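You operate a simulated robot arm through the tools that you are given. There is no shell and no other tool. Be economical: measure what you need, move in short steps, check, and stop when the job is done.

You run a simulated two-armed robot. Do the job below in one go: nothing can be reset, and whatever is moved stays where it is left.

TASK
Steady the short pipe with the red band and wind three or four turns of tape round its top.
Fine: first stand it on the black pipe mat; use the red-handled roller and stand that back; the taped pipe goes into the shallow grey tray. Set down upright: what you pick out, tape roller with the red handle.

It is judged by the outcome, as a careful person would: the job done as asked, and still so three seconds after it is handed in. It fails if anything else is knocked over, pushed out of place, dropped, spilled or broken.

THE ROBOT
Two 7-joint arms with three-finger grippers on one trunk, on a base that drives. Base frame: it is fixed to the floor where the robot stands at the start and does not move with it; the origin is under the middle of the robot, x ahead of it, y to its left, z up; the surface under the hand at the start is at about z = 860. Units: mm, rad, N and s.
The left shoulder is at the start at [70, 146, 1337], the right one opposite. With the tool pointing down near the work surface each hand reaches from about 100 to 640 mm from the robot's upright axis, wherever it stands, measured 20 degrees to its own side. Places, roughly: inside of the shallow grey tray [600, -600, 900]; top of the black pipe mat [400, -100, 900]. Payload 2.2 kg a hand.
Tool frame (each hand has its own): the origin (TCP) lies between the finger pads and is the grasp point; the fingertips stand 28 mm ahead of it; z points along the fingers, y is the line along which they close. The gripper opens to 102 mm. The gripper's body begins 71 mm behind the TCP.
Orientation is that of the tool frame in the base frame, as [roll, pitch, yaw] about the fixed x, y, z axes, in that order (R = Rz(yaw) Ry(pitch) Rx(roll)). With the fingers straight down and closing along the base's y, the tool's x points along the base's -x, its y along +y and its z along -z.

THE INTERFACE
- The arms move only by the tool nudge_tool. It takes "left_moves", "right_moves" or both (then of equal length, played together; a hand with none holds still); each is a list that holds one entry, the list of rows, each a list of 7 numbers: the turn, a rotation vector about the tool's x, y, z in units of 5 degrees (1.0 is 5 degrees), then the shift along the tool's x, y, z in units of 20 mm (1.0 is 20 mm), then the opening, from 0 (shut) to 1 (fully open). In form: [[[wx, wy, wz, x, y, z, fingers], ...]]. A call has 1 to 10 rows; each row shifts and turns the commanded pose from where the row before left it, along the tool's axes as they then stand. A call with a number of a shift or a turn outside -1 to 1 is refused whole. A row lasts 0.2 s, in which the tool goes at most 50 mm and 0.15 rad; a call with a longer step from one row to the next is refused whole, and so is a gripper value outside its range. A pose out of reach is approached as far as the arm can. The call stops where the force on the tool passes 40 N (or 10 N more than at its start, if that is more) or the arm is blocked; 0.2 s more then pass. The fingers move at their own pace and stop on an object; they squeeze with about 32 N. The grip force told is the motor's: it shows also when the fingers shut on nothing. Time passes only in rows, and 0.2 s behind the last, so rows that do not move let the fingers close. It gives the time, the measured TCP pose, the force on the tool (base axes), the opening and the grip force at its end, in the units of the frame above (readings bear some noise), with the torque about the TCP (base axes, N m) and any sound that the robot's microphone picked up.
- Cameras (640 x 400 px; columns grow to the right, rows downward): "scene" is now at [130.8, -9.4, 1549.5]; the picture's right is [-0.15, -0.99, 0.00], its down [-0.71, 0.11, -0.69] and it looks along [0.68, -0.10, -0.72] (base axes); focal length 285 px, centre (320, 200). "left" rides on the left gripper at [72, 38, -86] in its tool frame; the picture's right is [-0.47, 0.89, 0.00], its down [-0.60, -0.32, -0.73] and it looks along [-0.65, -0.34, 0.68] (tool axes); focal length 256 px, centre (320, 200). "right" rides on the right gripper at [69, 44, -86] in its tool frame; the picture's right is [-0.53, 0.84, 0.00], its down [-0.58, -0.36, -0.73] and it looks along [-0.62, -0.39, 0.68] (tool axes); focal length 256 px, centre (320, 200). There is no depth. A picture from a camera that has moved, and an enlarged one, comes with that camera's place and axes in the base frame and with its lens.
- grab_frame(camera): a new picture of that camera. No time passes.
- slide_trunk(by): slides the trunk up (or, below 0, down) by that many mm; the arms and the scene camera ride with it, the base frame stays. It gives what a move gives, with no picture.
- drive_base(legs): drives the robot by 1 to 6 legs, each [ahead, left, turn to the left] in mm, mm and rad, along the robot's own axes; the way and the turn of a leg run together, so that a leg with both is an arc; at most 1500 mm and 3.142 rad a leg. The arms and the cameras ride along, it lands a little off, and it stops where it bumps. It gives what a move gives.
- turn_head(pan, tilt): turns the head with the scene camera to pan (to the left, within 1.501 rad either way) and tilt (down, from -0.506 to 1.204), counted from straight ahead of the robot. It gives what a move gives.
- zoom(camera, box): a new picture of the part [left, top, right, bottom] of that camera's present view, enlarged. No time passes.
- sign_off(): hands the job in; it is judged then, once.

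Go step by step. Nothing tells you exact positions but the pictures and the camera data: compare them with the known pose of the tool, close in by small moves and look again before you grip or let go. The budget is 120 turns and 88 pictures, counting those below and the enlarged ones. Unless the task says otherwise, let go and move clear before handing in, and close with one line.

The tools are called as a command line: name --argument value ..., lists and objects as JSON in quotes. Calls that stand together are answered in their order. nudge_tool: Moves the arms, as the interface text tells. Its arguments: {"type":"object","properties":{"left_moves":{"type":"array","items":{"type":"array","items":{"type":"array","items":{"type":"number"}}}},"right_moves":{"type":"array","items":{"type":"array","items":{"type":"array","items":{"type":"number"}}}}},"required":[]} The other tools are called the same way: slide_trunk (by) slides the trunk up or down; drive_base (legs) drives the base; turn_head (pan, tilt) turns the head that bears the scene camera; grab_frame (camera) takes a picture; zoom (camera, box) takes an enlarged picture of a part of a camera's view; sign_off () hands the job in.

At the start:

```text
time_s: 0.0
left_position: [473.3, 68.0, 1282.8]
left_ee_rot: [3.14, 0.0, -3.141]
left_ft_force: [0.0, 0.1, -0.6]
left_ft_torque: [0.02, -0.01, -0.02]
left_finger_gap: 102.1
left_grip_force: 0.0
right_position: [438.6, -342.5, 1297.2]
right_ee_rot: [-3.141, 0.0, -3.14]
right_ft_force: [0.0, 0.7, -0.4]
right_ft_torque: [0.0, -0.03, 0.0]
right_finger_gap: 102.0
right_grip_force: 0.0
trunk travel left (down, up): [-875.0, 65.0]
robot x, y, heading: [-1.2, -1.7, -0.001]
head pan, tilt: [-0.152, 0.808]
```

scene: 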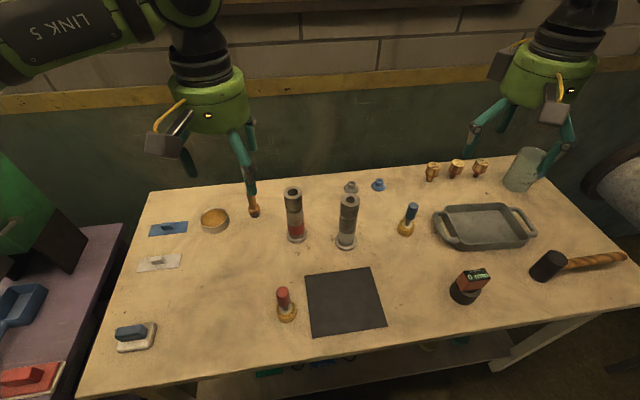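
right: 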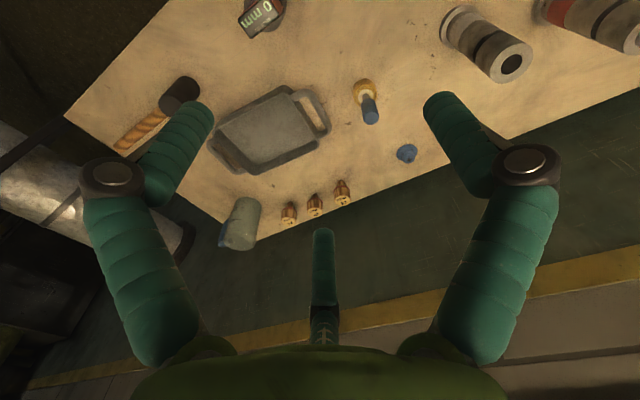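
left: 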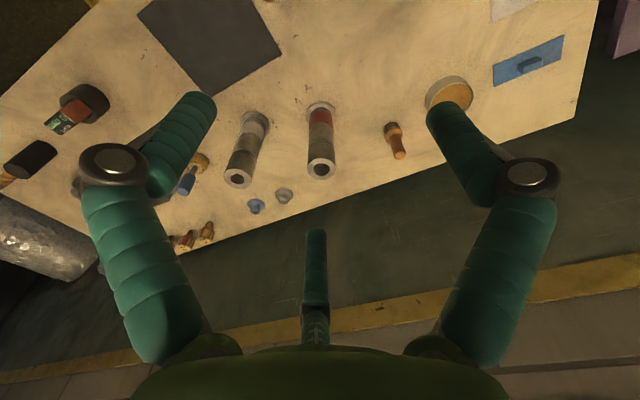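

I see two standing pipes (the red-banded one on the left), a red-handled roller near the mat, and the grey tray on the right. I'll zoom in on the main items before moving.

zoom --camera "scene" --box '[240, 170, 440, 345]'

zoom --camera "scene" --box '[240, 265, 340, 345]'

zoom --camera "scene" --box '[380, 150, 640, 310]'

```text
2.29 times, centred on (340, 258) of scene
camera zoom: at [130.8, -9.4, 1549.5], right [-0.15, -0.99, 0.0], down [-0.71, 0.11, -0.69], along [0.68, -0.1, -0.72], focal length 652 px, centre (274, 69)
```

zoom: 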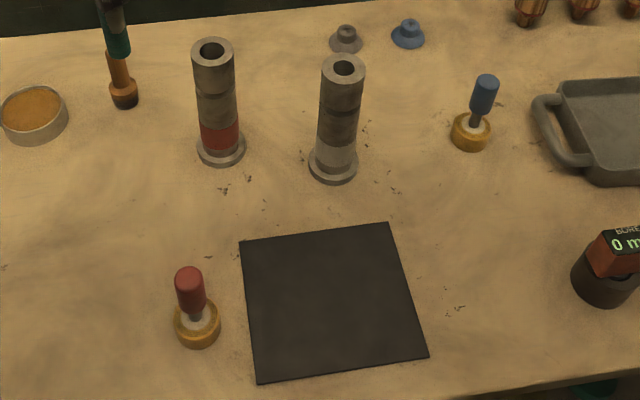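

```text
5.00 times, centred on (290, 305) of scene
camera zoom: at [130.8, -9.4, 1549.5], right [-0.15, -0.99, 0.0], down [-0.71, 0.11, -0.69], along [0.68, -0.1, -0.72], focal length 1426 px, centre (470, -325)
```

zoom: 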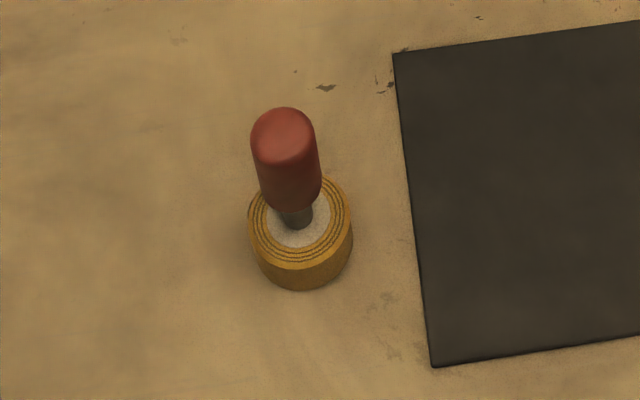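

```text
2.46 times, centred on (510, 230) of scene
camera zoom: at [130.8, -9.4, 1549.5], right [-0.15, -0.99, 0.0], down [-0.71, 0.11, -0.69], along [0.68, -0.1, -0.72], focal length 702 px, centre (-148, 126)
```

zoom: 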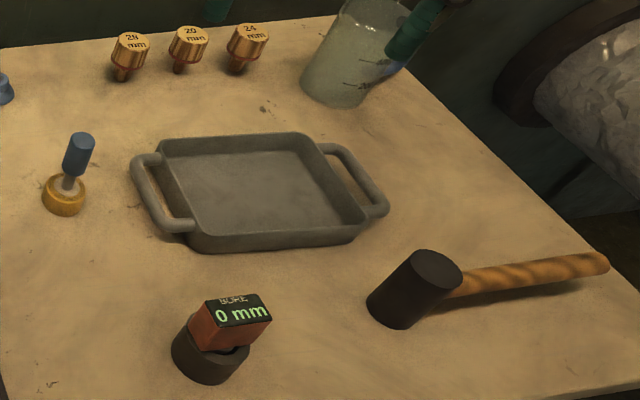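

The pipe to use stands near (644,-14), about 185 tall, and the red roller near (413,33). My plan is for the right hand to grip the pipe nearly horizontally and for the left hand to take the roller from above. First I lower the trunk and start tilting the right hand.

slide_trunk --by -150

nudge_tool --right_moves '[[[0, 0, -1, -1, 0, 0, 1], [0, 0, -1, -1, 0, 0, 1], [0, 0, -1, -1, 0, 0, 1], [0, -1, 0, 0, 0, 0, 1], [0, -1, 0, 0, 0, 0, 1], [0, -1, 0, 0, 0, 0, 1], [0, -1, 0, 0, 0, 0, 1], [0, -1, 0, 0, 0, 0, 1], [0, -1, 0, 0, 0, 0, 1], [0, -1, 0, 0, 0, 0, 1]]]'

nudge_tool --right_moves '[[[0, -1, 0, 0, 0, 0, 1], [0, -1, 0, 0, 0, 0, 1], [0, -1, 0, 0, 0, 0, 1], [0, -1, 0, 0, 0, 0, 1], [0, -1, 0, 0, 0, 0, 1], [0, -1, 0, 0, 0, 0, 1], [0, -1, 0, 0, 0, 0, 1], [0, 0, 0, 0, 0, 0, 1]]]'

grab_frame --camera "scene"

```text
time_s: 1.8
left_position: [472.7, 67.3, 1131.4]
left_ee_rot: [-3.141, 0.001, -3.139]
left_ft_force: [-0.4, 0.1, 0.5]
left_ft_torque: [0.02, 0.02, 0.0]
left_finger_gap: 102.1
left_grip_force: 0.1
right_position: [439.8, -342.5, 1147.7]
right_ee_rot: [-3.142, -0.002, 3.14]
right_ft_force: [-0.2, -0.1, -0.4]
right_ft_torque: [-0.03, 0.01, -0.01]
right_finger_gap: 102.1
right_grip_force: 0.0
trunk travel left (down, up): [-725.0, 215.0]
robot x, y, heading: [-1.2, -0.5, 0.002]
head pan, tilt: [-0.152, 0.808]
```

```text
time_s: 4.0
left_position: [471.6, 67.0, 1132.8]
left_ee_rot: [-3.14, 0.0, -3.141]
left_ft_force: [0.6, 0.3, -0.5]
left_ft_torque: [-0.02, -0.02, -0.02]
left_finger_gap: 101.9
left_grip_force: 0.0
right_position: [500.4, -338.6, 1147.5]
right_ee_rot: [-3.141, 0.614, -2.881]
right_ft_force: [-1.0, -0.1, 0.7]
right_ft_torque: [0.01, -0.02, 0.01]
right_finger_gap: 102.0
right_grip_force: 0.1
trunk travel left (down, up): [-725.0, 215.0]
robot x, y, heading: [-2.7, -0.3, -0.002]
head pan, tilt: [-0.152, 0.808]
```

```text
time_s: 5.8
left_position: [472.4, 66.9, 1131.5]
left_ee_rot: [-3.142, -0.001, -3.141]
left_ft_force: [0.9, 0.9, 0.7]
left_ft_torque: [-0.01, 0.04, 0.05]
left_finger_gap: 102.1
left_grip_force: 0.1
right_position: [500.5, -336.4, 1147.3]
right_ee_rot: [-3.138, 1.225, -2.877]
right_ft_force: [0.1, -0.5, 0.6]
right_ft_torque: [-0.01, 0.04, 0.0]
right_finger_gap: 101.9
right_grip_force: 0.0
trunk travel left (down, up): [-725.0, 215.0]
robot x, y, heading: [1.3, -0.4, 0.002]
head pan, tilt: [-0.152, 0.808]
```

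```text
81 pictures are left
camera scene: at [130.9, -9.3, 1399.5], right [-0.15, -0.99, 0.0], down [-0.72, 0.11, -0.69], along [0.68, -0.1, -0.72], focal length 285 px, centre (320, 200)
```

scene: 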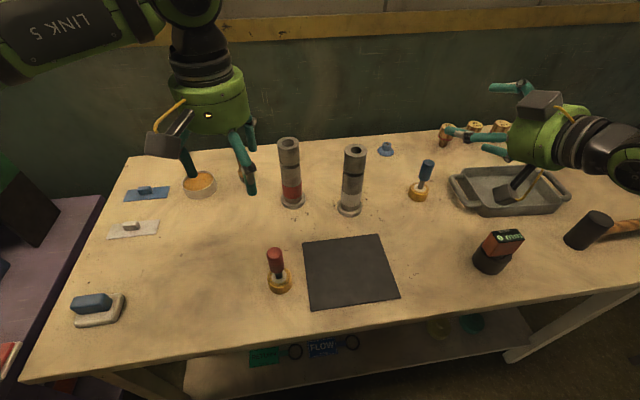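

The hand is tilted as wanted, about 20° below horizontal with a 15° yaw. I move the right hand over to a stand-off in front of the red pipe and shift the left hand out of the way.

nudge_tool --right_moves '[[[0, 0, 0, -0.121, 0.985, 0.333, 1], [0, 0, 0, -0.121, 0.985, 0.333, 1], [0, 0, 0, -0.121, 0.985, 0.333, 1], [0, 0, 0, -0.121, 0.985, 0.333, 1], [0, 0, 0, -0.121, 0.985, 0.333, 1], [0, 0, 0, -0.121, 0.985, 0.333, 1], [0, 0, 0, -0.121, 0.985, 0.333, 1]]]' --left_moves '[[[0, 0, 0, 0.5, 1, 0, 1], [0, 0, 0, 0.5, 1, 0, 1], [0, 0, 0, 0.5, 1, 0, 1], [0, 0, 0, 0.5, 1, 0, 1], [0, 0, 0, 0.5, 1, 0, 1], [0, 0, 0, 0.5, 1, 0, 1], [0, 0, 0, 0.5, 1, 0, 1]]]'

nudge_tool --right_moves '[[[0, 0, 0, -0.121, 0.985, 0.333, 1], [0, 0, 0, -0.121, 0.985, 0.333, 1], [0, 0, 0, -0.121, 0.985, 0.333, 1], [0, 0, 0, -0.121, 0.985, 0.333, 1], [0, 0, 0, -0.121, 0.985, 0.333, 1], [0, 0, 0, -0.121, 0.985, 0.333, 1], [0, 0, 0, -0.121, 0.985, 0.333, 1], [0, 0, 0, 0, 0, 0, 1]]]'

grab_frame --camera "scene"

grab_frame --camera "right"

```text
time_s: 7.3
left_position: [401.4, 210.6, 1131.5]
left_ee_rot: [-3.14, -0.001, -3.14]
left_ft_force: [0.9, -0.3, -0.2]
left_ft_torque: [-0.01, 0.01, -0.01]
left_finger_gap: 102.1
left_grip_force: 0.2
right_position: [511.9, -188.3, 1147.3]
right_ee_rot: [-3.134, 1.222, -2.873]
right_ft_force: [0.1, 0.1, 0.2]
right_ft_torque: [-0.03, -0.03, -0.07]
right_finger_gap: 102.3
right_grip_force: 0.0
trunk travel left (down, up): [-725.0, 215.0]
robot x, y, heading: [2.5, 0.7, -0.002]
head pan, tilt: [-0.152, 0.808]
```

```text
time_s: 9.2
left_position: [402.1, 205.9, 1132.5]
left_ee_rot: [-3.141, 0.001, -3.139]
left_ft_force: [0.1, -0.6, 0.3]
left_ft_torque: [-0.02, 0.01, 0.01]
left_finger_gap: 101.8
left_grip_force: 0.0
right_position: [523.7, -46.0, 1145.9]
right_ee_rot: [3.141, 1.221, -2.881]
right_ft_force: [0.2, 0.0, -0.5]
right_ft_torque: [-0.03, 0.01, 0.03]
right_finger_gap: 102.1
right_grip_force: 0.0
trunk travel left (down, up): [-725.0, 215.0]
robot x, y, heading: [-0.1, -0.8, -0.0]
head pan, tilt: [-0.152, 0.808]
```

```text
80 pictures are left
camera scene: at [130.7, -10.1, 1399.5], right [-0.15, -0.99, 0.0], down [-0.71, 0.11, -0.69], along [0.68, -0.1, -0.72], focal length 285 px, centre (320, 200)
```

scene: 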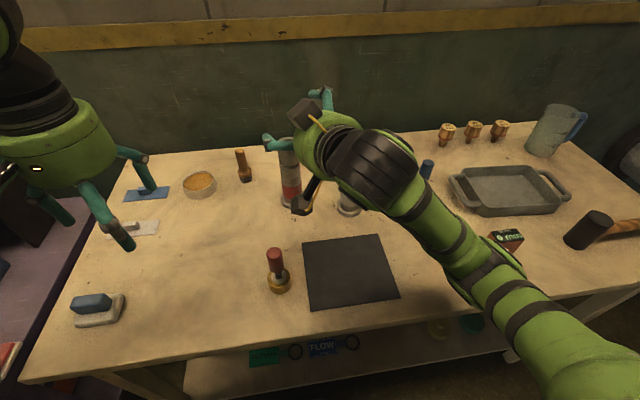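

```text
79 pictures are left
camera right: at [411.4, -30.3, 1110.5], right [-0.04, 0.86, 0.5], down [-0.38, -0.48, 0.79], along [0.92, -0.16, 0.35], focal length 256 px, centre (320, 200)
```

right: 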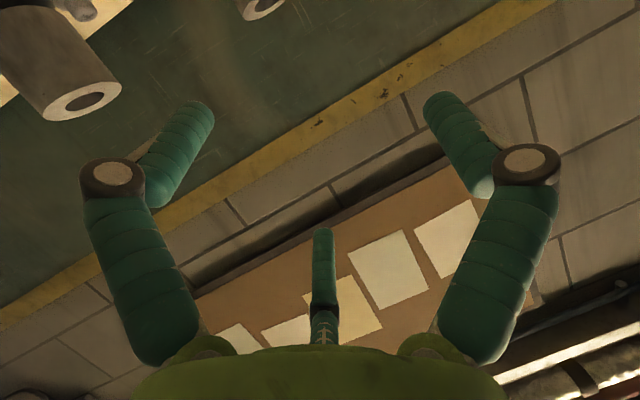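

The hand stands about 120 mm in front of the pipe and above it. I lower it straight down to gripping height and check with the hand camera.

nudge_tool --right_moves '[[[0, 0, 0, 0.927, 0, 0.337, 1], [0, 0, 0, 0.927, 0, 0.337, 1], [0, 0, 0, 0.927, 0, 0.337, 1], [0, 0, 0, 0.927, 0, 0.337, 1], [0, 0, 0, 0.927, 0, 0.337, 1], [0, 0, 0, 0.927, 0, 0.337, 1], [0, 0, 0, 0.927, 0, 0.337, 1], [0, 0, 0, 0.927, 0, 0.337, 1], [0, 0, 0, 0.927, 0, 0.337, 1], [0, 0, 0, 0.927, 0, 0.337, 1]]]'

grab_frame --camera "right"

grab_frame --camera "scene"

```text
time_s: 11.3
left_position: [402.1, 208.0, 1131.4]
left_ee_rot: [3.141, 0.001, -3.139]
left_ft_force: [-0.1, 0.3, -0.7]
left_ft_torque: [0.01, -0.03, 0.0]
left_finger_gap: 102.1
left_grip_force: 0.0
right_position: [524.8, -45.1, 951.3]
right_ee_rot: [-3.139, 1.222, -2.879]
right_ft_force: [-1.1, 0.7, 0.6]
right_ft_torque: [0.0, 0.0, 0.01]
right_finger_gap: 102.0
right_grip_force: 0.0
trunk travel left (down, up): [-725.0, 215.0]
robot x, y, heading: [0.1, -0.7, -0.002]
head pan, tilt: [-0.152, 0.808]
```

```text
78 pictures are left
camera right: at [411.8, -29.5, 914.9], right [-0.04, 0.86, 0.5], down [-0.38, -0.48, 0.79], along [0.92, -0.16, 0.35], focal length 256 px, centre (320, 200)
```

right: 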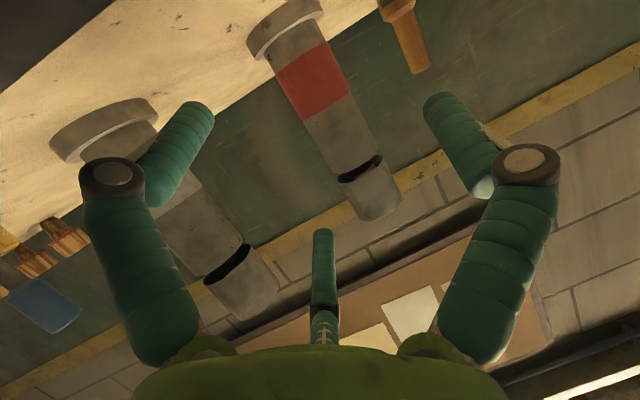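

```text
77 pictures are left
camera scene: at [130.7, -9.4, 1399.5], right [-0.15, -0.99, 0.0], down [-0.71, 0.11, -0.69], along [0.68, -0.1, -0.72], focal length 285 px, centre (320, 200)
```

scene: 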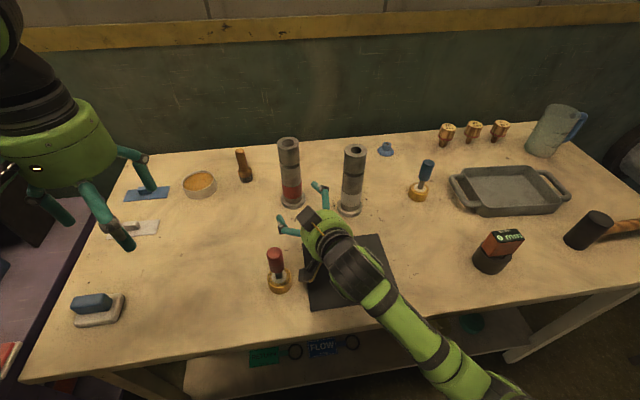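

The red pipe stands at about (640,-20), its base at 863 and its top at about 1036, and the fingers straddle the line to it. I advance most of the way and check.

nudge_tool --right_moves '[[[0, 0, 0, -0.335, -0.048, 0.92, 1], [0, 0, 0, -0.335, -0.048, 0.92, 1], [0, 0, 0, -0.335, -0.048, 0.92, 1], [0, 0, 0, -0.335, -0.048, 0.92, 1], [0, 0, 0, -0.335, -0.048, 0.92, 1], [0, 0, 0, 0, 0, 0, 1]]]'

grab_frame --camera "right"

zoom --camera "scene" --box '[220, 110, 420, 235]'

```text
time_s: 12.8
left_position: [401.8, 207.7, 1132.7]
left_ee_rot: [-3.141, 0.001, -3.14]
left_ft_force: [-0.5, -0.5, 1.3]
left_ft_torque: [-0.01, -0.02, 0.02]
left_finger_gap: 102.0
left_grip_force: 0.0
right_position: [620.6, -25.4, 949.4]
right_ee_rot: [-3.141, 1.221, -2.882]
right_ft_force: [0.5, 0.2, -0.2]
right_ft_torque: [0.03, 0.0, 0.03]
right_finger_gap: 102.1
right_grip_force: 0.0
trunk travel left (down, up): [-725.0, 215.0]
robot x, y, heading: [0.1, -0.6, -0.0]
head pan, tilt: [-0.152, 0.808]
```

```text
76 pictures are left
camera right: at [507.9, -10.2, 914.8], right [-0.04, 0.86, 0.5], down [-0.38, -0.48, 0.79], along [0.92, -0.16, 0.35], focal length 256 px, centre (320, 200)
```

right: 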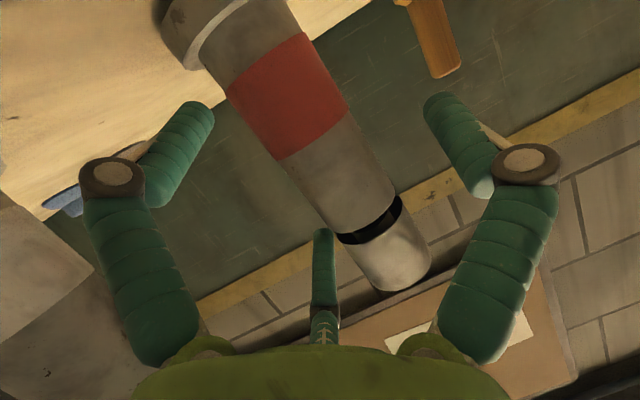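

```text
3.20 times, centred on (320, 172) of scene
camera zoom: at [130.4, -9.7, 1399.5], right [-0.15, -0.99, 0.0], down [-0.71, 0.11, -0.69], along [0.68, -0.1, -0.72], focal length 913 px, centre (320, 288)
```

zoom: 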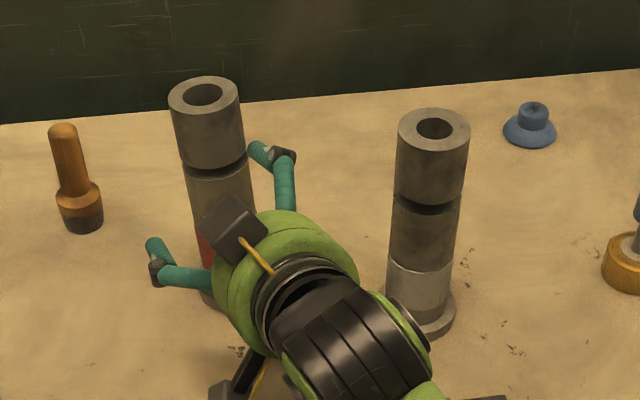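

The pipe is centred between the fingers. I make the last 20 mm and close.

nudge_tool --right_moves '[[[0, 0, 0, -0.35, 0.035, 0.96, 1], [0, 0, 0, 0, 0, 0, 1], [0, 0, 0, 0, 0, 0, 0.5], [0, 0, 0, 0, 0, 0, 0], [0, 0, 0, 0, 0, 0, 0], [0, 0, 0, 0, 0, 0, 0], [0, 0, 0, 0, 0, 0, 0]]]'

grab_frame --camera "right"

```text
time_s: 14.3
left_position: [402.1, 207.9, 1132.1]
left_ee_rot: [3.141, -0.001, -3.139]
left_ft_force: [0.3, 0.4, 0.6]
left_ft_torque: [0.02, 0.02, -0.01]
left_finger_gap: 102.4
left_grip_force: 0.1
right_position: [640.4, -18.6, 949.8]
right_ee_rot: [-3.141, 1.222, -2.88]
right_ft_force: [-0.9, 0.9, -0.2]
right_ft_torque: [0.16, 0.13, 0.1]
right_finger_gap: 60.4
right_grip_force: 32.0
trunk travel left (down, up): [-725.0, 215.0]
robot x, y, heading: [0.1, 4.8, -0.005]
head pan, tilt: [-0.152, 0.808]
```

```text
74 pictures are left
camera right: at [527.1, -3.3, 914.5], right [-0.04, 0.86, 0.5], down [-0.38, -0.48, 0.79], along [0.92, -0.16, 0.35], focal length 256 px, centre (320, 200)
```

right: 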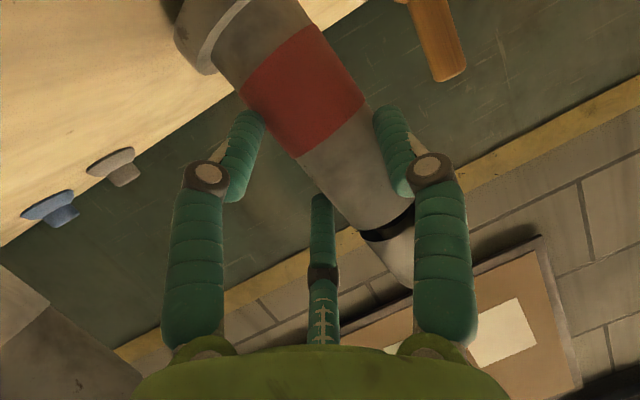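

The fingers report a grip at a 60 mm gap, wider than I expected. I look closer before lifting.

zoom --camera "right" --box '[160, 0, 500, 300]'

zoom --camera "scene" --box '[220, 110, 420, 235]'

```text
1.33 times, centred on (330, 150) of right
camera zoom: at [527.1, -3.3, 914.5], right [-0.04, 0.86, 0.5], down [-0.38, -0.48, 0.79], along [0.92, -0.16, 0.35], focal length 341 px, centre (307, 267)
```

zoom: 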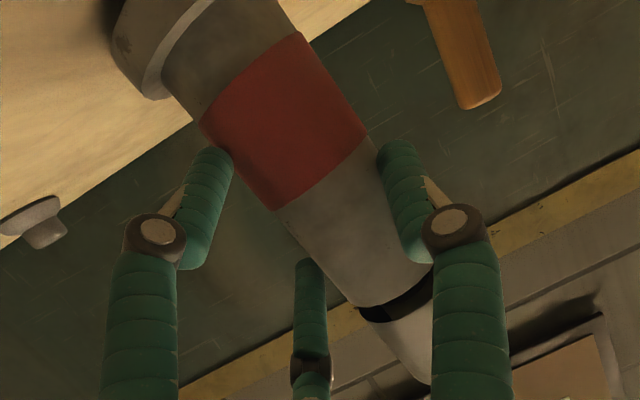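

```text
3.20 times, centred on (320, 172) of scene
camera zoom: at [130.5, -9.2, 1399.5], right [-0.15, -0.99, 0.0], down [-0.71, 0.11, -0.69], along [0.68, -0.1, -0.72], focal length 913 px, centre (320, 288)
```

zoom: 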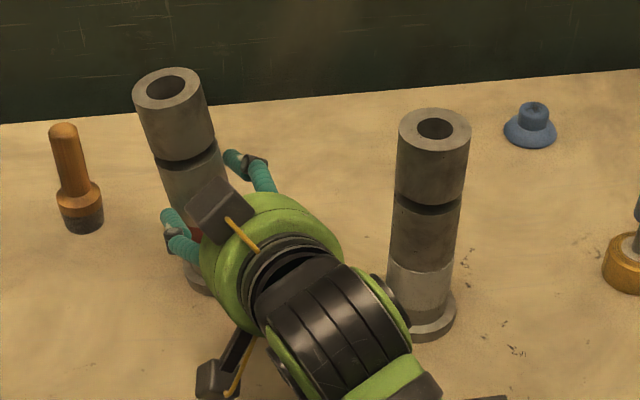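

The pipe appears to have been pushed a little and leans slightly in the grip. I open again, let it settle, and look before regripping centred.

nudge_tool --right_moves '[[[0, 0, 0, 0, 0, 0, 0.7], [0, 0, 0, 0, 0, 0, 1], [0, 0, 0, 0, 0, 0, 1], [0, 0, 0, 0, 0, 0, 1], [0, 0, 0, 0, 0, 0, 1]]]'

zoom --camera "scene" --box '[220, 110, 420, 235]'

grab_frame --camera "right"

```text
time_s: 15.6
left_position: [402.2, 207.9, 1131.8]
left_ee_rot: [3.141, 0.001, 3.142]
left_ft_force: [-0.2, -1.1, 0.4]
left_ft_torque: [-0.01, 0.01, -0.02]
left_finger_gap: 102.2
left_grip_force: 0.1
right_position: [641.3, -18.8, 951.2]
right_ee_rot: [3.141, 1.222, -2.881]
right_ft_force: [2.0, -0.1, 0.2]
right_ft_torque: [0.07, 0.03, -0.01]
right_finger_gap: 102.0
right_grip_force: 0.0
trunk travel left (down, up): [-725.0, 215.0]
robot x, y, heading: [-0.3, -1.0, -0.003]
head pan, tilt: [-0.152, 0.808]
```

```text
3.20 times, centred on (320, 172) of scene
camera zoom: at [131.0, -9.5, 1399.5], right [-0.15, -0.99, 0.0], down [-0.72, 0.11, -0.69], along [0.68, -0.1, -0.72], focal length 913 px, centre (320, 288)
```

zoom: 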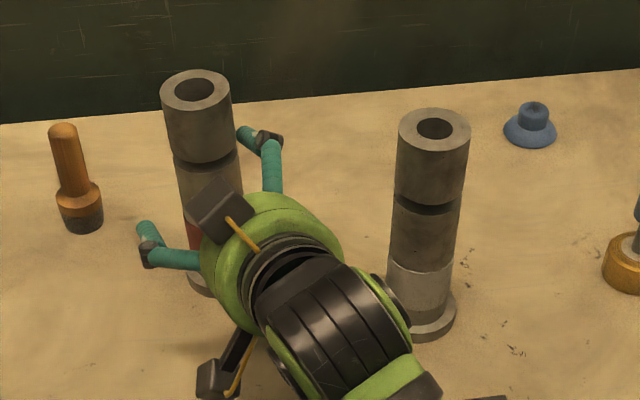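

```text
70 pictures are left
camera right: at [527.5, -3.8, 914.3], right [-0.04, 0.86, 0.5], down [-0.38, -0.48, 0.79], along [0.92, -0.16, 0.35], focal length 256 px, centre (320, 200)
```

right: 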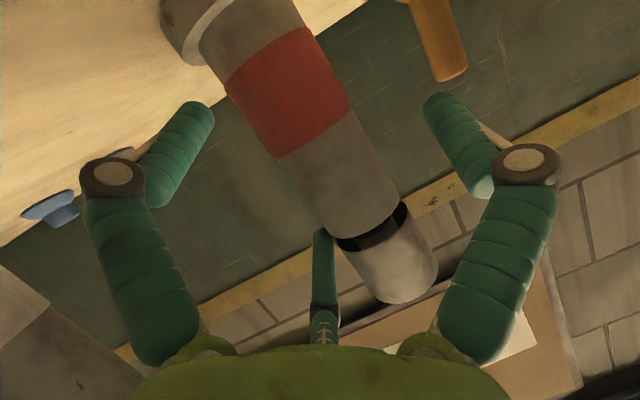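

The hand cameras show this is really a three-jaw hand: one jaw on tool +y and two on the -y side. Those two jaws pushed the pipe slightly, and it now stands upright near (664,-5). I back off and roll the hand about 62° so that one jaw faces right and two face left, evenly placed up and down the pipe.

nudge_tool --right_moves '[[[0, 0, 0, 0.342, 0, -0.94, 1], [0, 0, 0, 0.342, 0, -0.94, 1], [0, 0, 0, 0.342, 0, -0.94, 1], [0, 0, 0, 0.342, 0, -0.94, 1], [0, 0, 0, 0.342, 0, -0.94, 1], [0, 0, 0, 0.342, 0, -0.94, 1]]]'

nudge_tool --right_moves '[[[0, 0, -1, -0.3, 0, 0, 1], [0, 0, -1, -0.3, 0, 0, 1], [0, 0, -1, 0, 0, 0, 1], [0, 0, -1, 0, 0, 0, 1], [0, 0, -1, 0, 0, 0, 1], [0, 0, -1, 0, 0, 0, 1], [0, 0, -1, 0, 0, 0, 1], [0, 0, -1, 0, 0, 0, 1], [0, 0, -1, 0, 0, 0, 1], [0, 0, -1, 0, 0, 0, 1]]]'

nudge_tool --right_moves '[[[0, 0, -1, 0, 0, 0, 1], [0, 0, -1, 0, 0, 0, 1], [0, 0, -0.5, 0, 0, 0, 1], [0, 0, 0, 0, 0, 0, 1]]]'

grab_frame --camera "right"

grab_frame --camera "scene"

```text
time_s: 16.9
left_position: [400.9, 207.5, 1131.9]
left_ee_rot: [-3.141, 0.002, -3.138]
left_ft_force: [-0.7, -1.0, 0.6]
left_ft_torque: [-0.02, -0.03, -0.02]
left_finger_gap: 102.1
left_grip_force: 0.0
right_position: [523.0, -51.3, 950.6]
right_ee_rot: [-3.138, 1.223, -2.876]
right_ft_force: [-0.2, -0.7, -0.3]
right_ft_torque: [-0.01, -0.01, 0.02]
right_finger_gap: 101.8
right_grip_force: 0.1
trunk travel left (down, up): [-725.0, 215.0]
robot x, y, heading: [-2.0, 2.9, -0.007]
head pan, tilt: [-0.152, 0.808]
```

```text
time_s: 19.1
left_position: [401.9, 206.9, 1131.6]
left_ee_rot: [3.141, 0.0, -3.14]
left_ft_force: [-0.7, -0.1, 0.1]
left_ft_torque: [0.01, 0.0, -0.01]
left_finger_gap: 102.0
left_grip_force: 0.0
right_position: [528.1, -49.5, 960.6]
right_ee_rot: [-2.015, 0.649, -1.59]
right_ft_force: [-0.1, 0.6, 0.1]
right_ft_torque: [-0.02, 0.04, 0.01]
right_finger_gap: 101.5
right_grip_force: 0.2
trunk travel left (down, up): [-725.0, 215.0]
robot x, y, heading: [0.5, -1.3, -0.004]
head pan, tilt: [-0.152, 0.808]
```

```text
time_s: 20.1
left_position: [402.4, 207.6, 1132.2]
left_ee_rot: [3.141, 0.001, -3.139]
left_ft_force: [0.7, 0.3, 0.2]
left_ft_torque: [0.02, -0.03, 0.0]
left_finger_gap: 101.8
left_grip_force: 0.0
right_position: [527.5, -47.8, 961.8]
right_ee_rot: [-1.961, 0.447, -1.486]
right_ft_force: [-1.0, -0.5, -0.6]
right_ft_torque: [-0.03, 0.0, -0.02]
right_finger_gap: 102.1
right_grip_force: 0.1
trunk travel left (down, up): [-725.0, 215.0]
robot x, y, heading: [-0.9, 2.6, -0.002]
head pan, tilt: [-0.152, 0.808]
```

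```text
69 pictures are left
camera right: at [436.2, -114.9, 924.3], right [-0.39, 0.79, -0.47], down [-0.56, 0.21, 0.8], along [0.73, 0.58, 0.36], focal length 256 px, centre (320, 200)
```

right: 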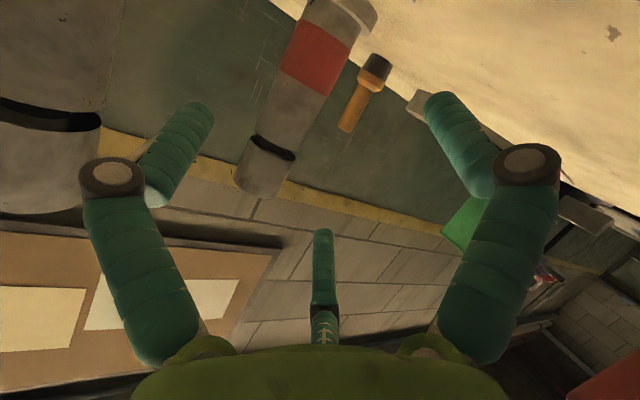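

```text
68 pictures are left
camera scene: at [130.8, -9.4, 1399.5], right [-0.15, -0.99, 0.0], down [-0.71, 0.11, -0.69], along [0.68, -0.1, -0.72], focal length 285 px, centre (320, 200)
```

scene: 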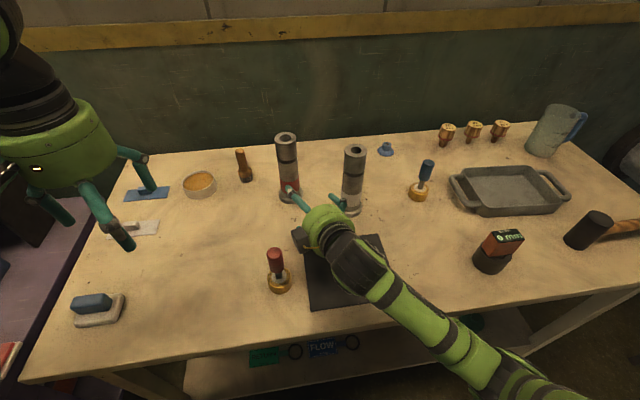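

The hand is rolled as wanted, with one jaw to the right. The pipe is about 140 mm ahead, so I close half the distance, lower a bit, and measure again.

nudge_tool --right_moves '[[[0, 0, 0, -0.089, 0.155, 0.835, 1], [0, 0, 0, -0.089, 0.155, 0.835, 1], [0, 0, 0, -0.089, 0.155, 0.835, 1], [0, 0, 0, -0.089, 0.155, 0.835, 1], [0, 0, 0, 0, 0, 0, 1]]]'

grab_frame --camera "right"

zoom --camera "scene" --box '[220, 110, 420, 235]'

```text
time_s: 21.4
left_position: [401.6, 207.2, 1132.5]
left_ee_rot: [3.14, 0.0, -3.14]
left_ft_force: [0.1, 0.2, 0.3]
left_ft_torque: [-0.02, -0.01, 0.01]
left_finger_gap: 102.2
left_grip_force: 0.0
right_position: [582.9, -21.8, 930.7]
right_ee_rot: [-1.961, 0.449, -1.484]
right_ft_force: [-0.4, -0.1, 0.5]
right_ft_torque: [0.02, -0.01, 0.0]
right_finger_gap: 102.0
right_grip_force: 0.2
trunk travel left (down, up): [-725.0, 215.0]
robot x, y, heading: [3.4, 2.8, 0.005]
head pan, tilt: [-0.152, 0.808]
```

```text
67 pictures are left
camera right: at [491.3, -88.6, 893.8], right [-0.39, 0.79, -0.47], down [-0.56, 0.21, 0.8], along [0.73, 0.58, 0.36], focal length 256 px, centre (320, 200)
```

right: 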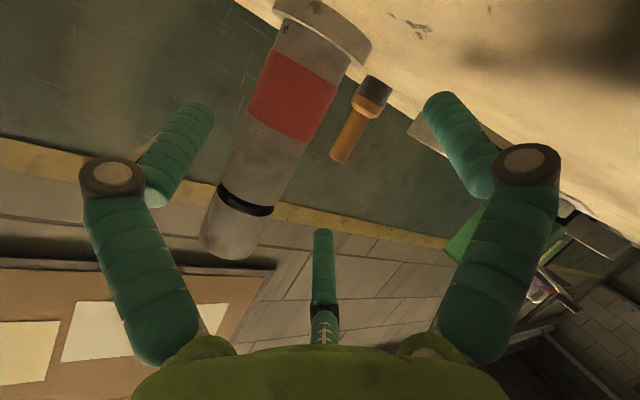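

```text
3.20 times, centred on (320, 172) of scene
camera zoom: at [130.4, -9.6, 1399.5], right [-0.15, -0.99, 0.0], down [-0.71, 0.11, -0.69], along [0.68, -0.1, -0.72], focal length 913 px, centre (320, 288)
```

zoom: 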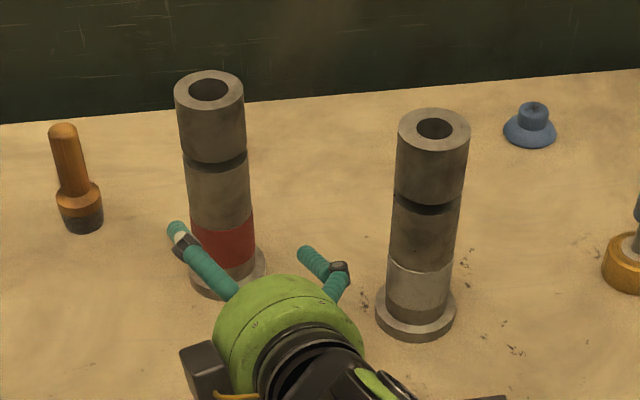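

The pipe is at about (665,-15), nicely in the lane between the jaws. I advance the remaining 78 mm level and look before closing.

nudge_tool --right_moves '[[[0, 0, 0, -0.154, -0.296, 0.917, 1], [0, 0, 0, -0.154, -0.296, 0.917, 1], [0, 0, 0, -0.154, -0.296, 0.917, 1], [0, 0, 0, -0.154, -0.296, 0.917, 1], [0, 0, 0, 0, 0, 0, 1]]]'

grab_frame --camera "right"

zoom --camera "scene" --box '[220, 110, 420, 235]'

```text
time_s: 22.6
left_position: [403.9, 208.2, 1133.2]
left_ee_rot: [3.141, 0.002, -3.139]
left_ft_force: [-0.3, 0.0, -1.1]
left_ft_torque: [-0.02, 0.0, -0.04]
left_finger_gap: 101.8
left_grip_force: 0.0
right_position: [656.8, -1.1, 931.5]
right_ee_rot: [-1.961, 0.447, -1.486]
right_ft_force: [0.0, -0.3, 0.1]
right_ft_torque: [-0.01, 0.0, -0.01]
right_finger_gap: 101.9
right_grip_force: 0.0
trunk travel left (down, up): [-725.0, 215.0]
robot x, y, heading: [-1.6, -1.2, 0.003]
head pan, tilt: [-0.152, 0.808]
```

```text
65 pictures are left
camera right: at [565.9, -68.1, 894.5], right [-0.39, 0.79, -0.47], down [-0.56, 0.21, 0.8], along [0.73, 0.58, 0.36], focal length 256 px, centre (320, 200)
```

right: 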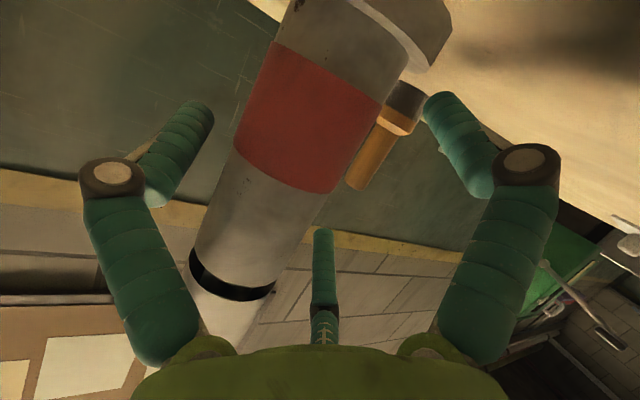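

```text
3.20 times, centred on (320, 172) of scene
camera zoom: at [130.3, -9.7, 1399.5], right [-0.15, -0.99, 0.0], down [-0.71, 0.11, -0.69], along [0.68, -0.1, -0.72], focal length 913 px, centre (320, 288)
```

zoom: 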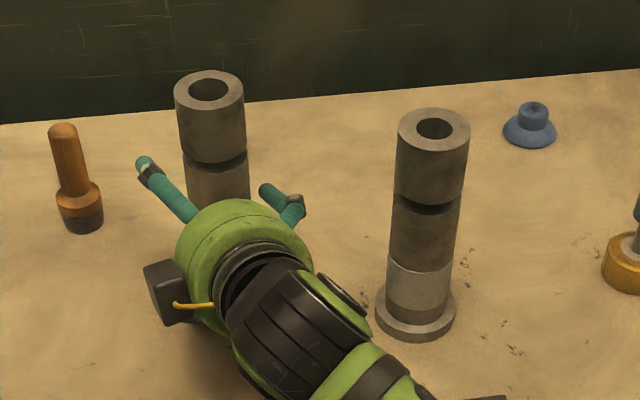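

The pipe has not moved and lies between the jaws. I close.

nudge_tool --right_moves '[[[0, 0, 0, 0, 0, 0, 0.8], [0, 0, 0, 0, 0, 0, 0.65], [0, 0, 0, 0, 0, 0, 0.5], [0, 0, 0, 0, 0, 0, 0.3], [0, 0, 0, 0, 0, 0, 0], [0, 0, 0, 0, 0, 0, 0]]]'

grab_frame --camera "right"

zoom --camera "scene" --box '[220, 110, 420, 235]'

```text
time_s: 23.9
left_position: [401.4, 208.2, 1131.7]
left_ee_rot: [3.141, 0.001, -3.14]
left_ft_force: [0.3, -0.4, -0.1]
left_ft_torque: [-0.01, -0.02, -0.05]
left_finger_gap: 102.1
left_grip_force: 0.1
right_position: [656.7, 0.1, 931.9]
right_ee_rot: [-1.96, 0.448, -1.484]
right_ft_force: [0.6, 1.2, 3.4]
right_ft_torque: [0.24, 0.0, 0.03]
right_finger_gap: 66.9
right_grip_force: 32.0
trunk travel left (down, up): [-725.0, 215.0]
robot x, y, heading: [-1.7, -1.1, -0.001]
head pan, tilt: [-0.152, 0.808]
```

```text
63 pictures are left
camera right: at [565.6, -67.5, 895.0], right [-0.39, 0.79, -0.47], down [-0.56, 0.21, 0.8], along [0.73, 0.58, 0.36], focal length 256 px, centre (320, 200)
```

right: 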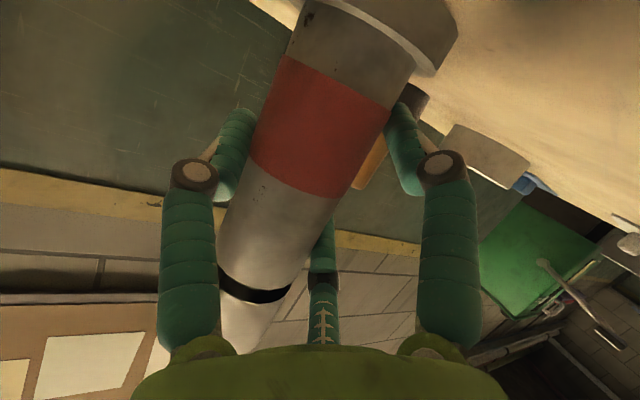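

```text
3.20 times, centred on (320, 172) of scene
camera zoom: at [130.1, -9.2, 1399.6], right [-0.15, -0.99, 0.0], down [-0.71, 0.11, -0.69], along [0.68, -0.1, -0.72], focal length 913 px, centre (320, 288)
```

zoom: 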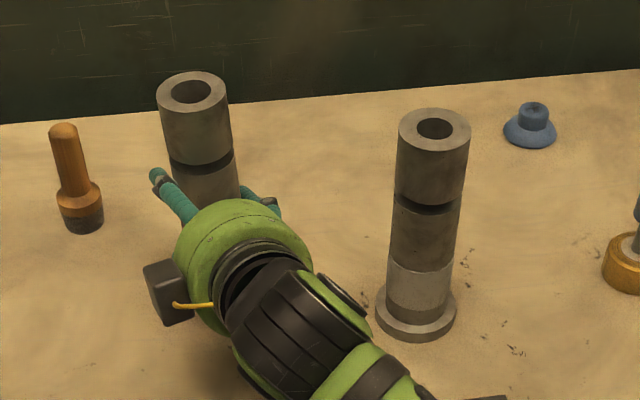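

The pipe is gripped by all three jaws (67 mm gap reading, 32 N). I lift it 150 mm.

nudge_tool --right_moves '[[[0, 0, 0, -0.2, -0.4, -0.16, 0], [0, 0, 0, -0.466, -0.894, -0.366, 0], [0, 0, 0, -0.466, -0.894, -0.366, 0], [0, 0, 0, -0.466, -0.894, -0.366, 0], [0, 0, 0, -0.466, -0.894, -0.366, 0], [0, 0, 0, -0.466, -0.894, -0.366, 0], [0, 0, 0, -0.466, -0.894, -0.366, 0], [0, 0, 0, -0.266, -0.494, -0.206, 0], [0, 0, 0, 0, 0, 0, 0]]]'

grab_frame --camera "right"

grab_frame --camera "scene"

```text
time_s: 25.9
left_position: [403.9, 207.7, 1131.9]
left_ee_rot: [-3.139, 0.0, -3.141]
left_ft_force: [0.3, -0.2, -0.4]
left_ft_torque: [0.01, 0.01, 0.0]
left_finger_gap: 102.2
left_grip_force: 0.1
right_position: [657.8, -2.0, 1080.0]
right_ee_rot: [-1.963, 0.449, -1.485]
right_ft_force: [0.6, -0.3, -4.8]
right_ft_torque: [0.02, 0.07, -0.02]
right_finger_gap: 66.8
right_grip_force: 32.0
trunk travel left (down, up): [-725.0, 215.0]
robot x, y, heading: [-5.5, 0.8, -0.002]
head pan, tilt: [-0.152, 0.808]
```

```text
61 pictures are left
camera right: at [567.5, -67.8, 1044.1], right [-0.39, 0.79, -0.47], down [-0.56, 0.21, 0.8], along [0.73, 0.58, 0.36], focal length 256 px, centre (320, 200)
```

right: 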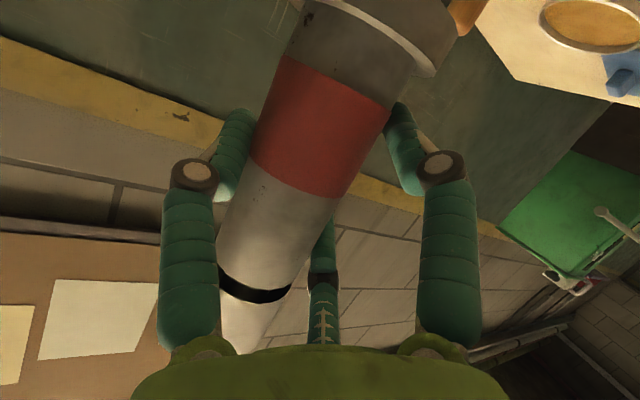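

```text
60 pictures are left
camera scene: at [131.8, -9.4, 1399.4], right [-0.15, -0.99, 0.0], down [-0.72, 0.11, -0.69], along [0.68, -0.1, -0.72], focal length 285 px, centre (320, 200)
```

scene: 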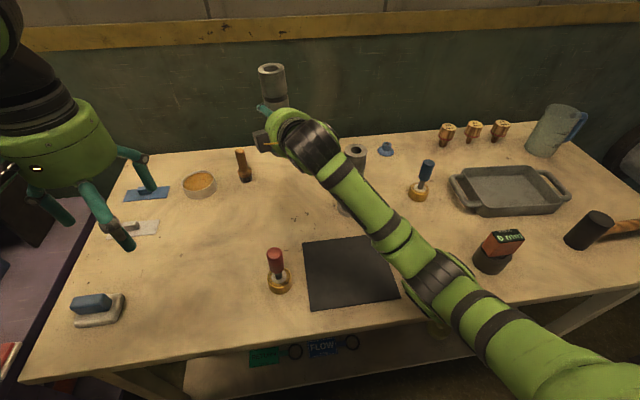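

The pipe hangs essentially upright in a firm grip. I back the base 130 mm so the arms have room over the mat.

drive_base --legs '[[-130, 0, 0]]'

grab_frame --camera "scene"

```text
time_s: 27.2
left_position: [276.1, 209.1, 1131.6]
left_ee_rot: [-3.141, -0.003, -3.139]
left_ft_force: [0.2, -0.7, -0.3]
left_ft_torque: [0.01, 0.01, -0.02]
left_finger_gap: 102.1
left_grip_force: 0.1
right_position: [531.2, 0.2, 1078.7]
right_ee_rot: [-1.964, 0.449, -1.486]
right_ft_force: [0.2, 0.7, -5.2]
right_ft_torque: [0.04, 0.01, -0.02]
right_finger_gap: 66.5
right_grip_force: 31.9
trunk travel left (down, up): [-725.0, 215.0]
robot x, y, heading: [-127.1, 1.9, 0.001]
head pan, tilt: [-0.152, 0.808]
```

```text
59 pictures are left
camera scene: at [4.8, -9.3, 1399.1], right [-0.15, -0.99, 0.0], down [-0.72, 0.11, -0.69], along [0.68, -0.1, -0.72], focal length 285 px, centre (320, 200)
```

scene: 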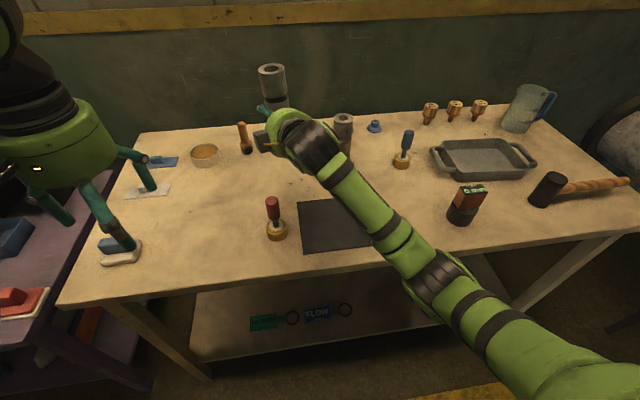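

I move the held pipe above the mat at (415,-105).

nudge_tool --right_moves '[[[0, 0, 0, 0.566, 0.103, -0.971, 0], [0, 0, 0, 0.566, 0.103, -0.971, 0], [0, 0, 0, 0.566, 0.103, -0.971, 0], [0, 0, 0, 0.566, 0.103, -0.971, 0], [0, 0, 0, 0.566, 0.103, -0.971, 0], [0, 0, 0, 0.566, 0.103, -0.971, 0], [0, 0, 0, 0.566, 0.103, -0.971, 0], [0, 0, 0, 0, 0, 0, 0]]]'

grab_frame --camera "scene"

grab_frame --camera "left"

```text
time_s: 29.0
left_position: [274.1, 208.3, 1131.3]
left_ee_rot: [3.141, 0.001, -3.141]
left_ft_force: [0.3, 1.1, -0.6]
left_ft_torque: [0.03, -0.03, -0.02]
left_finger_gap: 102.0
left_grip_force: 0.1
right_position: [406.4, -99.4, 1081.8]
right_ee_rot: [-1.961, 0.448, -1.487]
right_ft_force: [-0.1, 0.9, -5.6]
right_ft_torque: [0.02, 0.03, -0.02]
right_finger_gap: 66.7
right_grip_force: 31.8
trunk travel left (down, up): [-725.0, 215.0]
robot x, y, heading: [-130.9, -3.6, -0.002]
head pan, tilt: [-0.152, 0.808]
```

```text
58 pictures are left
camera scene: at [2.8, -9.0, 1399.3], right [-0.15, -0.99, 0.0], down [-0.72, 0.11, -0.69], along [0.68, -0.1, -0.72], focal length 285 px, centre (320, 200)
```

scene: 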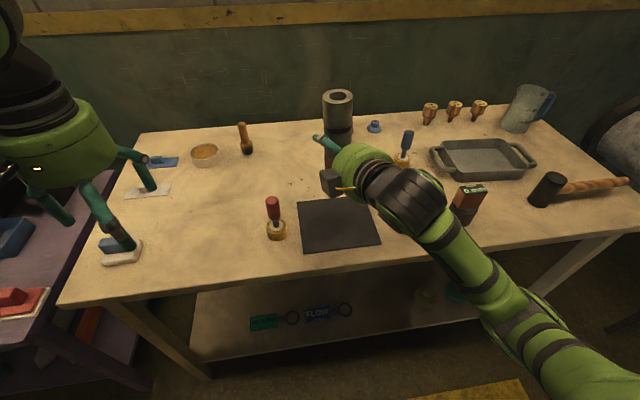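

```text
57 pictures are left
camera left: at [200.8, 246.4, 1216.7], right [0.46, 0.89, 0.0], down [0.61, -0.32, 0.73], along [0.65, -0.34, -0.68], focal length 256 px, centre (320, 200)
```

left: 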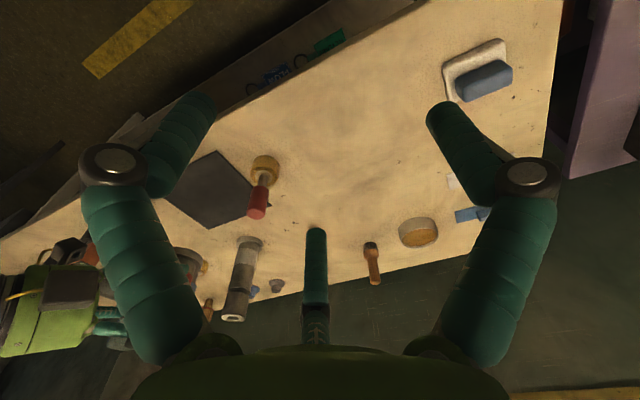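

The pipe is above the mat. I lower it to just above contact.

nudge_tool --right_moves '[[[0, 0, 0, 0.5, 0.96, 0.393, 0], [0, 0, 0, 0.5, 0.96, 0.393, 0], [0, 0, 0, 0.5, 0.96, 0.393, 0], [0, 0, 0, 0.5, 0.96, 0.393, 0], [0, 0, 0, 0.5, 0.96, 0.393, 0], [0, 0, 0, 0.5, 0.96, 0.393, 0], [0, 0, 0, 0, 0, 0, 0]]]'

nudge_tool --right_moves '[[[0, 0, 0, 0.054, 0.104, 0.043, 0], [0, 0, 0, 0.054, 0.104, 0.043, 0], [0, 0, 0, 0, 0, 0, 0]]]'

grab_frame --camera "left"

zoom --camera "scene" --box '[230, 90, 430, 270]'

```text
time_s: 30.6
left_position: [273.9, 207.5, 1131.7]
left_ee_rot: [-3.141, 0.0, -3.14]
left_ft_force: [0.5, 1.0, -0.1]
left_ft_torque: [0.01, 0.0, -0.04]
left_finger_gap: 102.1
left_grip_force: 0.1
right_position: [406.2, -100.1, 942.2]
right_ee_rot: [-1.962, 0.449, -1.489]
right_ft_force: [0.1, 0.6, -3.8]
right_ft_torque: [0.04, 0.04, 0.02]
right_finger_gap: 66.8
right_grip_force: 31.5
trunk travel left (down, up): [-725.0, 215.0]
robot x, y, heading: [-126.0, 0.9, -0.001]
head pan, tilt: [-0.152, 0.808]
```

```text
time_s: 31.4
left_position: [273.8, 207.5, 1132.0]
left_ee_rot: [-3.14, -0.001, -3.137]
left_ft_force: [-0.3, -0.5, 0.3]
left_ft_torque: [0.0, 0.01, 0.02]
left_finger_gap: 101.8
left_grip_force: 0.1
right_position: [406.0, -99.6, 938.2]
right_ee_rot: [-1.961, 0.446, -1.487]
right_ft_force: [0.2, 1.3, -4.7]
right_ft_torque: [0.04, 0.03, -0.01]
right_finger_gap: 66.4
right_grip_force: 31.7
trunk travel left (down, up): [-725.0, 215.0]
robot x, y, heading: [-130.3, 1.8, 0.001]
head pan, tilt: [-0.152, 0.808]
```

```text
56 pictures are left
camera left: at [200.5, 245.9, 1216.9], right [0.46, 0.89, 0.0], down [0.6, -0.32, 0.73], along [0.65, -0.34, -0.68], focal length 256 px, centre (320, 200)
```

left: 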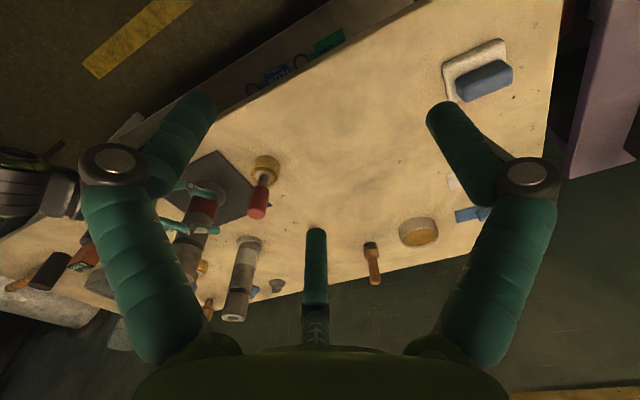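

```text
2.22 times, centred on (330, 180) of scene
camera zoom: at [2.3, -9.5, 1399.4], right [-0.15, -0.99, 0.0], down [-0.72, 0.11, -0.69], along [0.68, -0.1, -0.72], focal length 634 px, centre (298, 244)
```

zoom: 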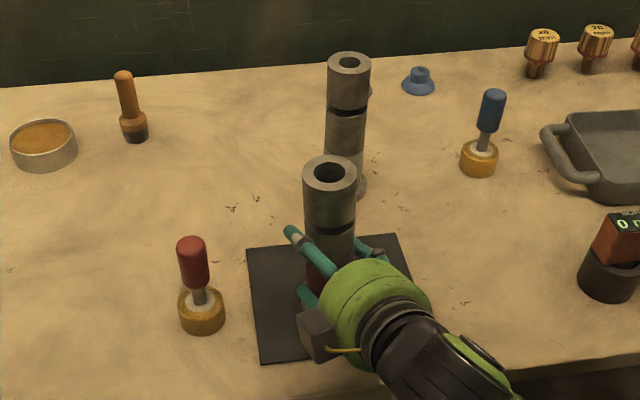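

Nearly down on the mat. I step down by 1–2 mm until I feel contact.

nudge_tool --right_moves '[[[0, 0, 0, 0.034, 0.065, 0.027, 0], [0, 0, 0, 0, 0, 0, 0]]]'

nudge_tool --right_moves '[[[0, 0, 0, 0.034, 0.065, 0.027, 0], [0, 0, 0, 0, 0, 0, 0]]]'

nudge_tool --right_moves '[[[0, 0, 0, 0.034, 0.065, 0.027, 0], [0, 0, 0, 0, 0, 0, 0]]]'

```text
time_s: 32.0
left_position: [272.9, 208.2, 1131.5]
left_ee_rot: [-3.14, 0.0, -3.139]
left_ft_force: [0.0, 0.5, 0.1]
left_ft_torque: [-0.01, -0.01, -0.02]
left_finger_gap: 102.0
left_grip_force: 0.1
right_position: [406.7, -99.9, 936.1]
right_ee_rot: [-1.96, 0.449, -1.487]
right_ft_force: [-0.3, 0.2, -2.7]
right_ft_torque: [0.08, 0.05, -0.02]
right_finger_gap: 66.7
right_grip_force: 32.0
trunk travel left (down, up): [-725.0, 215.0]
robot x, y, heading: [-127.4, 5.0, 0.0]
head pan, tilt: [-0.152, 0.808]
```

```text
time_s: 32.6
left_position: [272.6, 208.4, 1132.3]
left_ee_rot: [-3.141, -0.001, -3.14]
left_ft_force: [0.6, 0.1, 0.5]
left_ft_torque: [-0.04, 0.02, -0.02]
left_finger_gap: 102.0
left_grip_force: 0.0
right_position: [406.2, -99.3, 934.4]
right_ee_rot: [-1.955, 0.449, -1.484]
right_ft_force: [1.9, 0.7, 3.5]
right_ft_torque: [0.21, -0.06, -0.03]
right_finger_gap: 66.9
right_grip_force: 32.5
trunk travel left (down, up): [-725.0, 215.0]
robot x, y, heading: [-131.9, 1.0, 0.001]
head pan, tilt: [-0.152, 0.808]
```

```text
time_s: 33.2
left_position: [272.5, 208.1, 1132.1]
left_ee_rot: [-3.141, 0.001, -3.139]
left_ft_force: [0.0, 0.6, 0.2]
left_ft_torque: [0.02, 0.04, -0.01]
left_finger_gap: 101.8
left_grip_force: 0.1
right_position: [405.8, -99.1, 936.7]
right_ee_rot: [-1.951, 0.452, -1.482]
right_ft_force: [4.2, -1.0, 13.5]
right_ft_torque: [0.32, -0.27, -0.1]
right_finger_gap: 66.7
right_grip_force: 32.1
trunk travel left (down, up): [-725.0, 215.0]
robot x, y, heading: [-130.5, -2.4, 0.0]
head pan, tilt: [-0.152, 0.808]
```

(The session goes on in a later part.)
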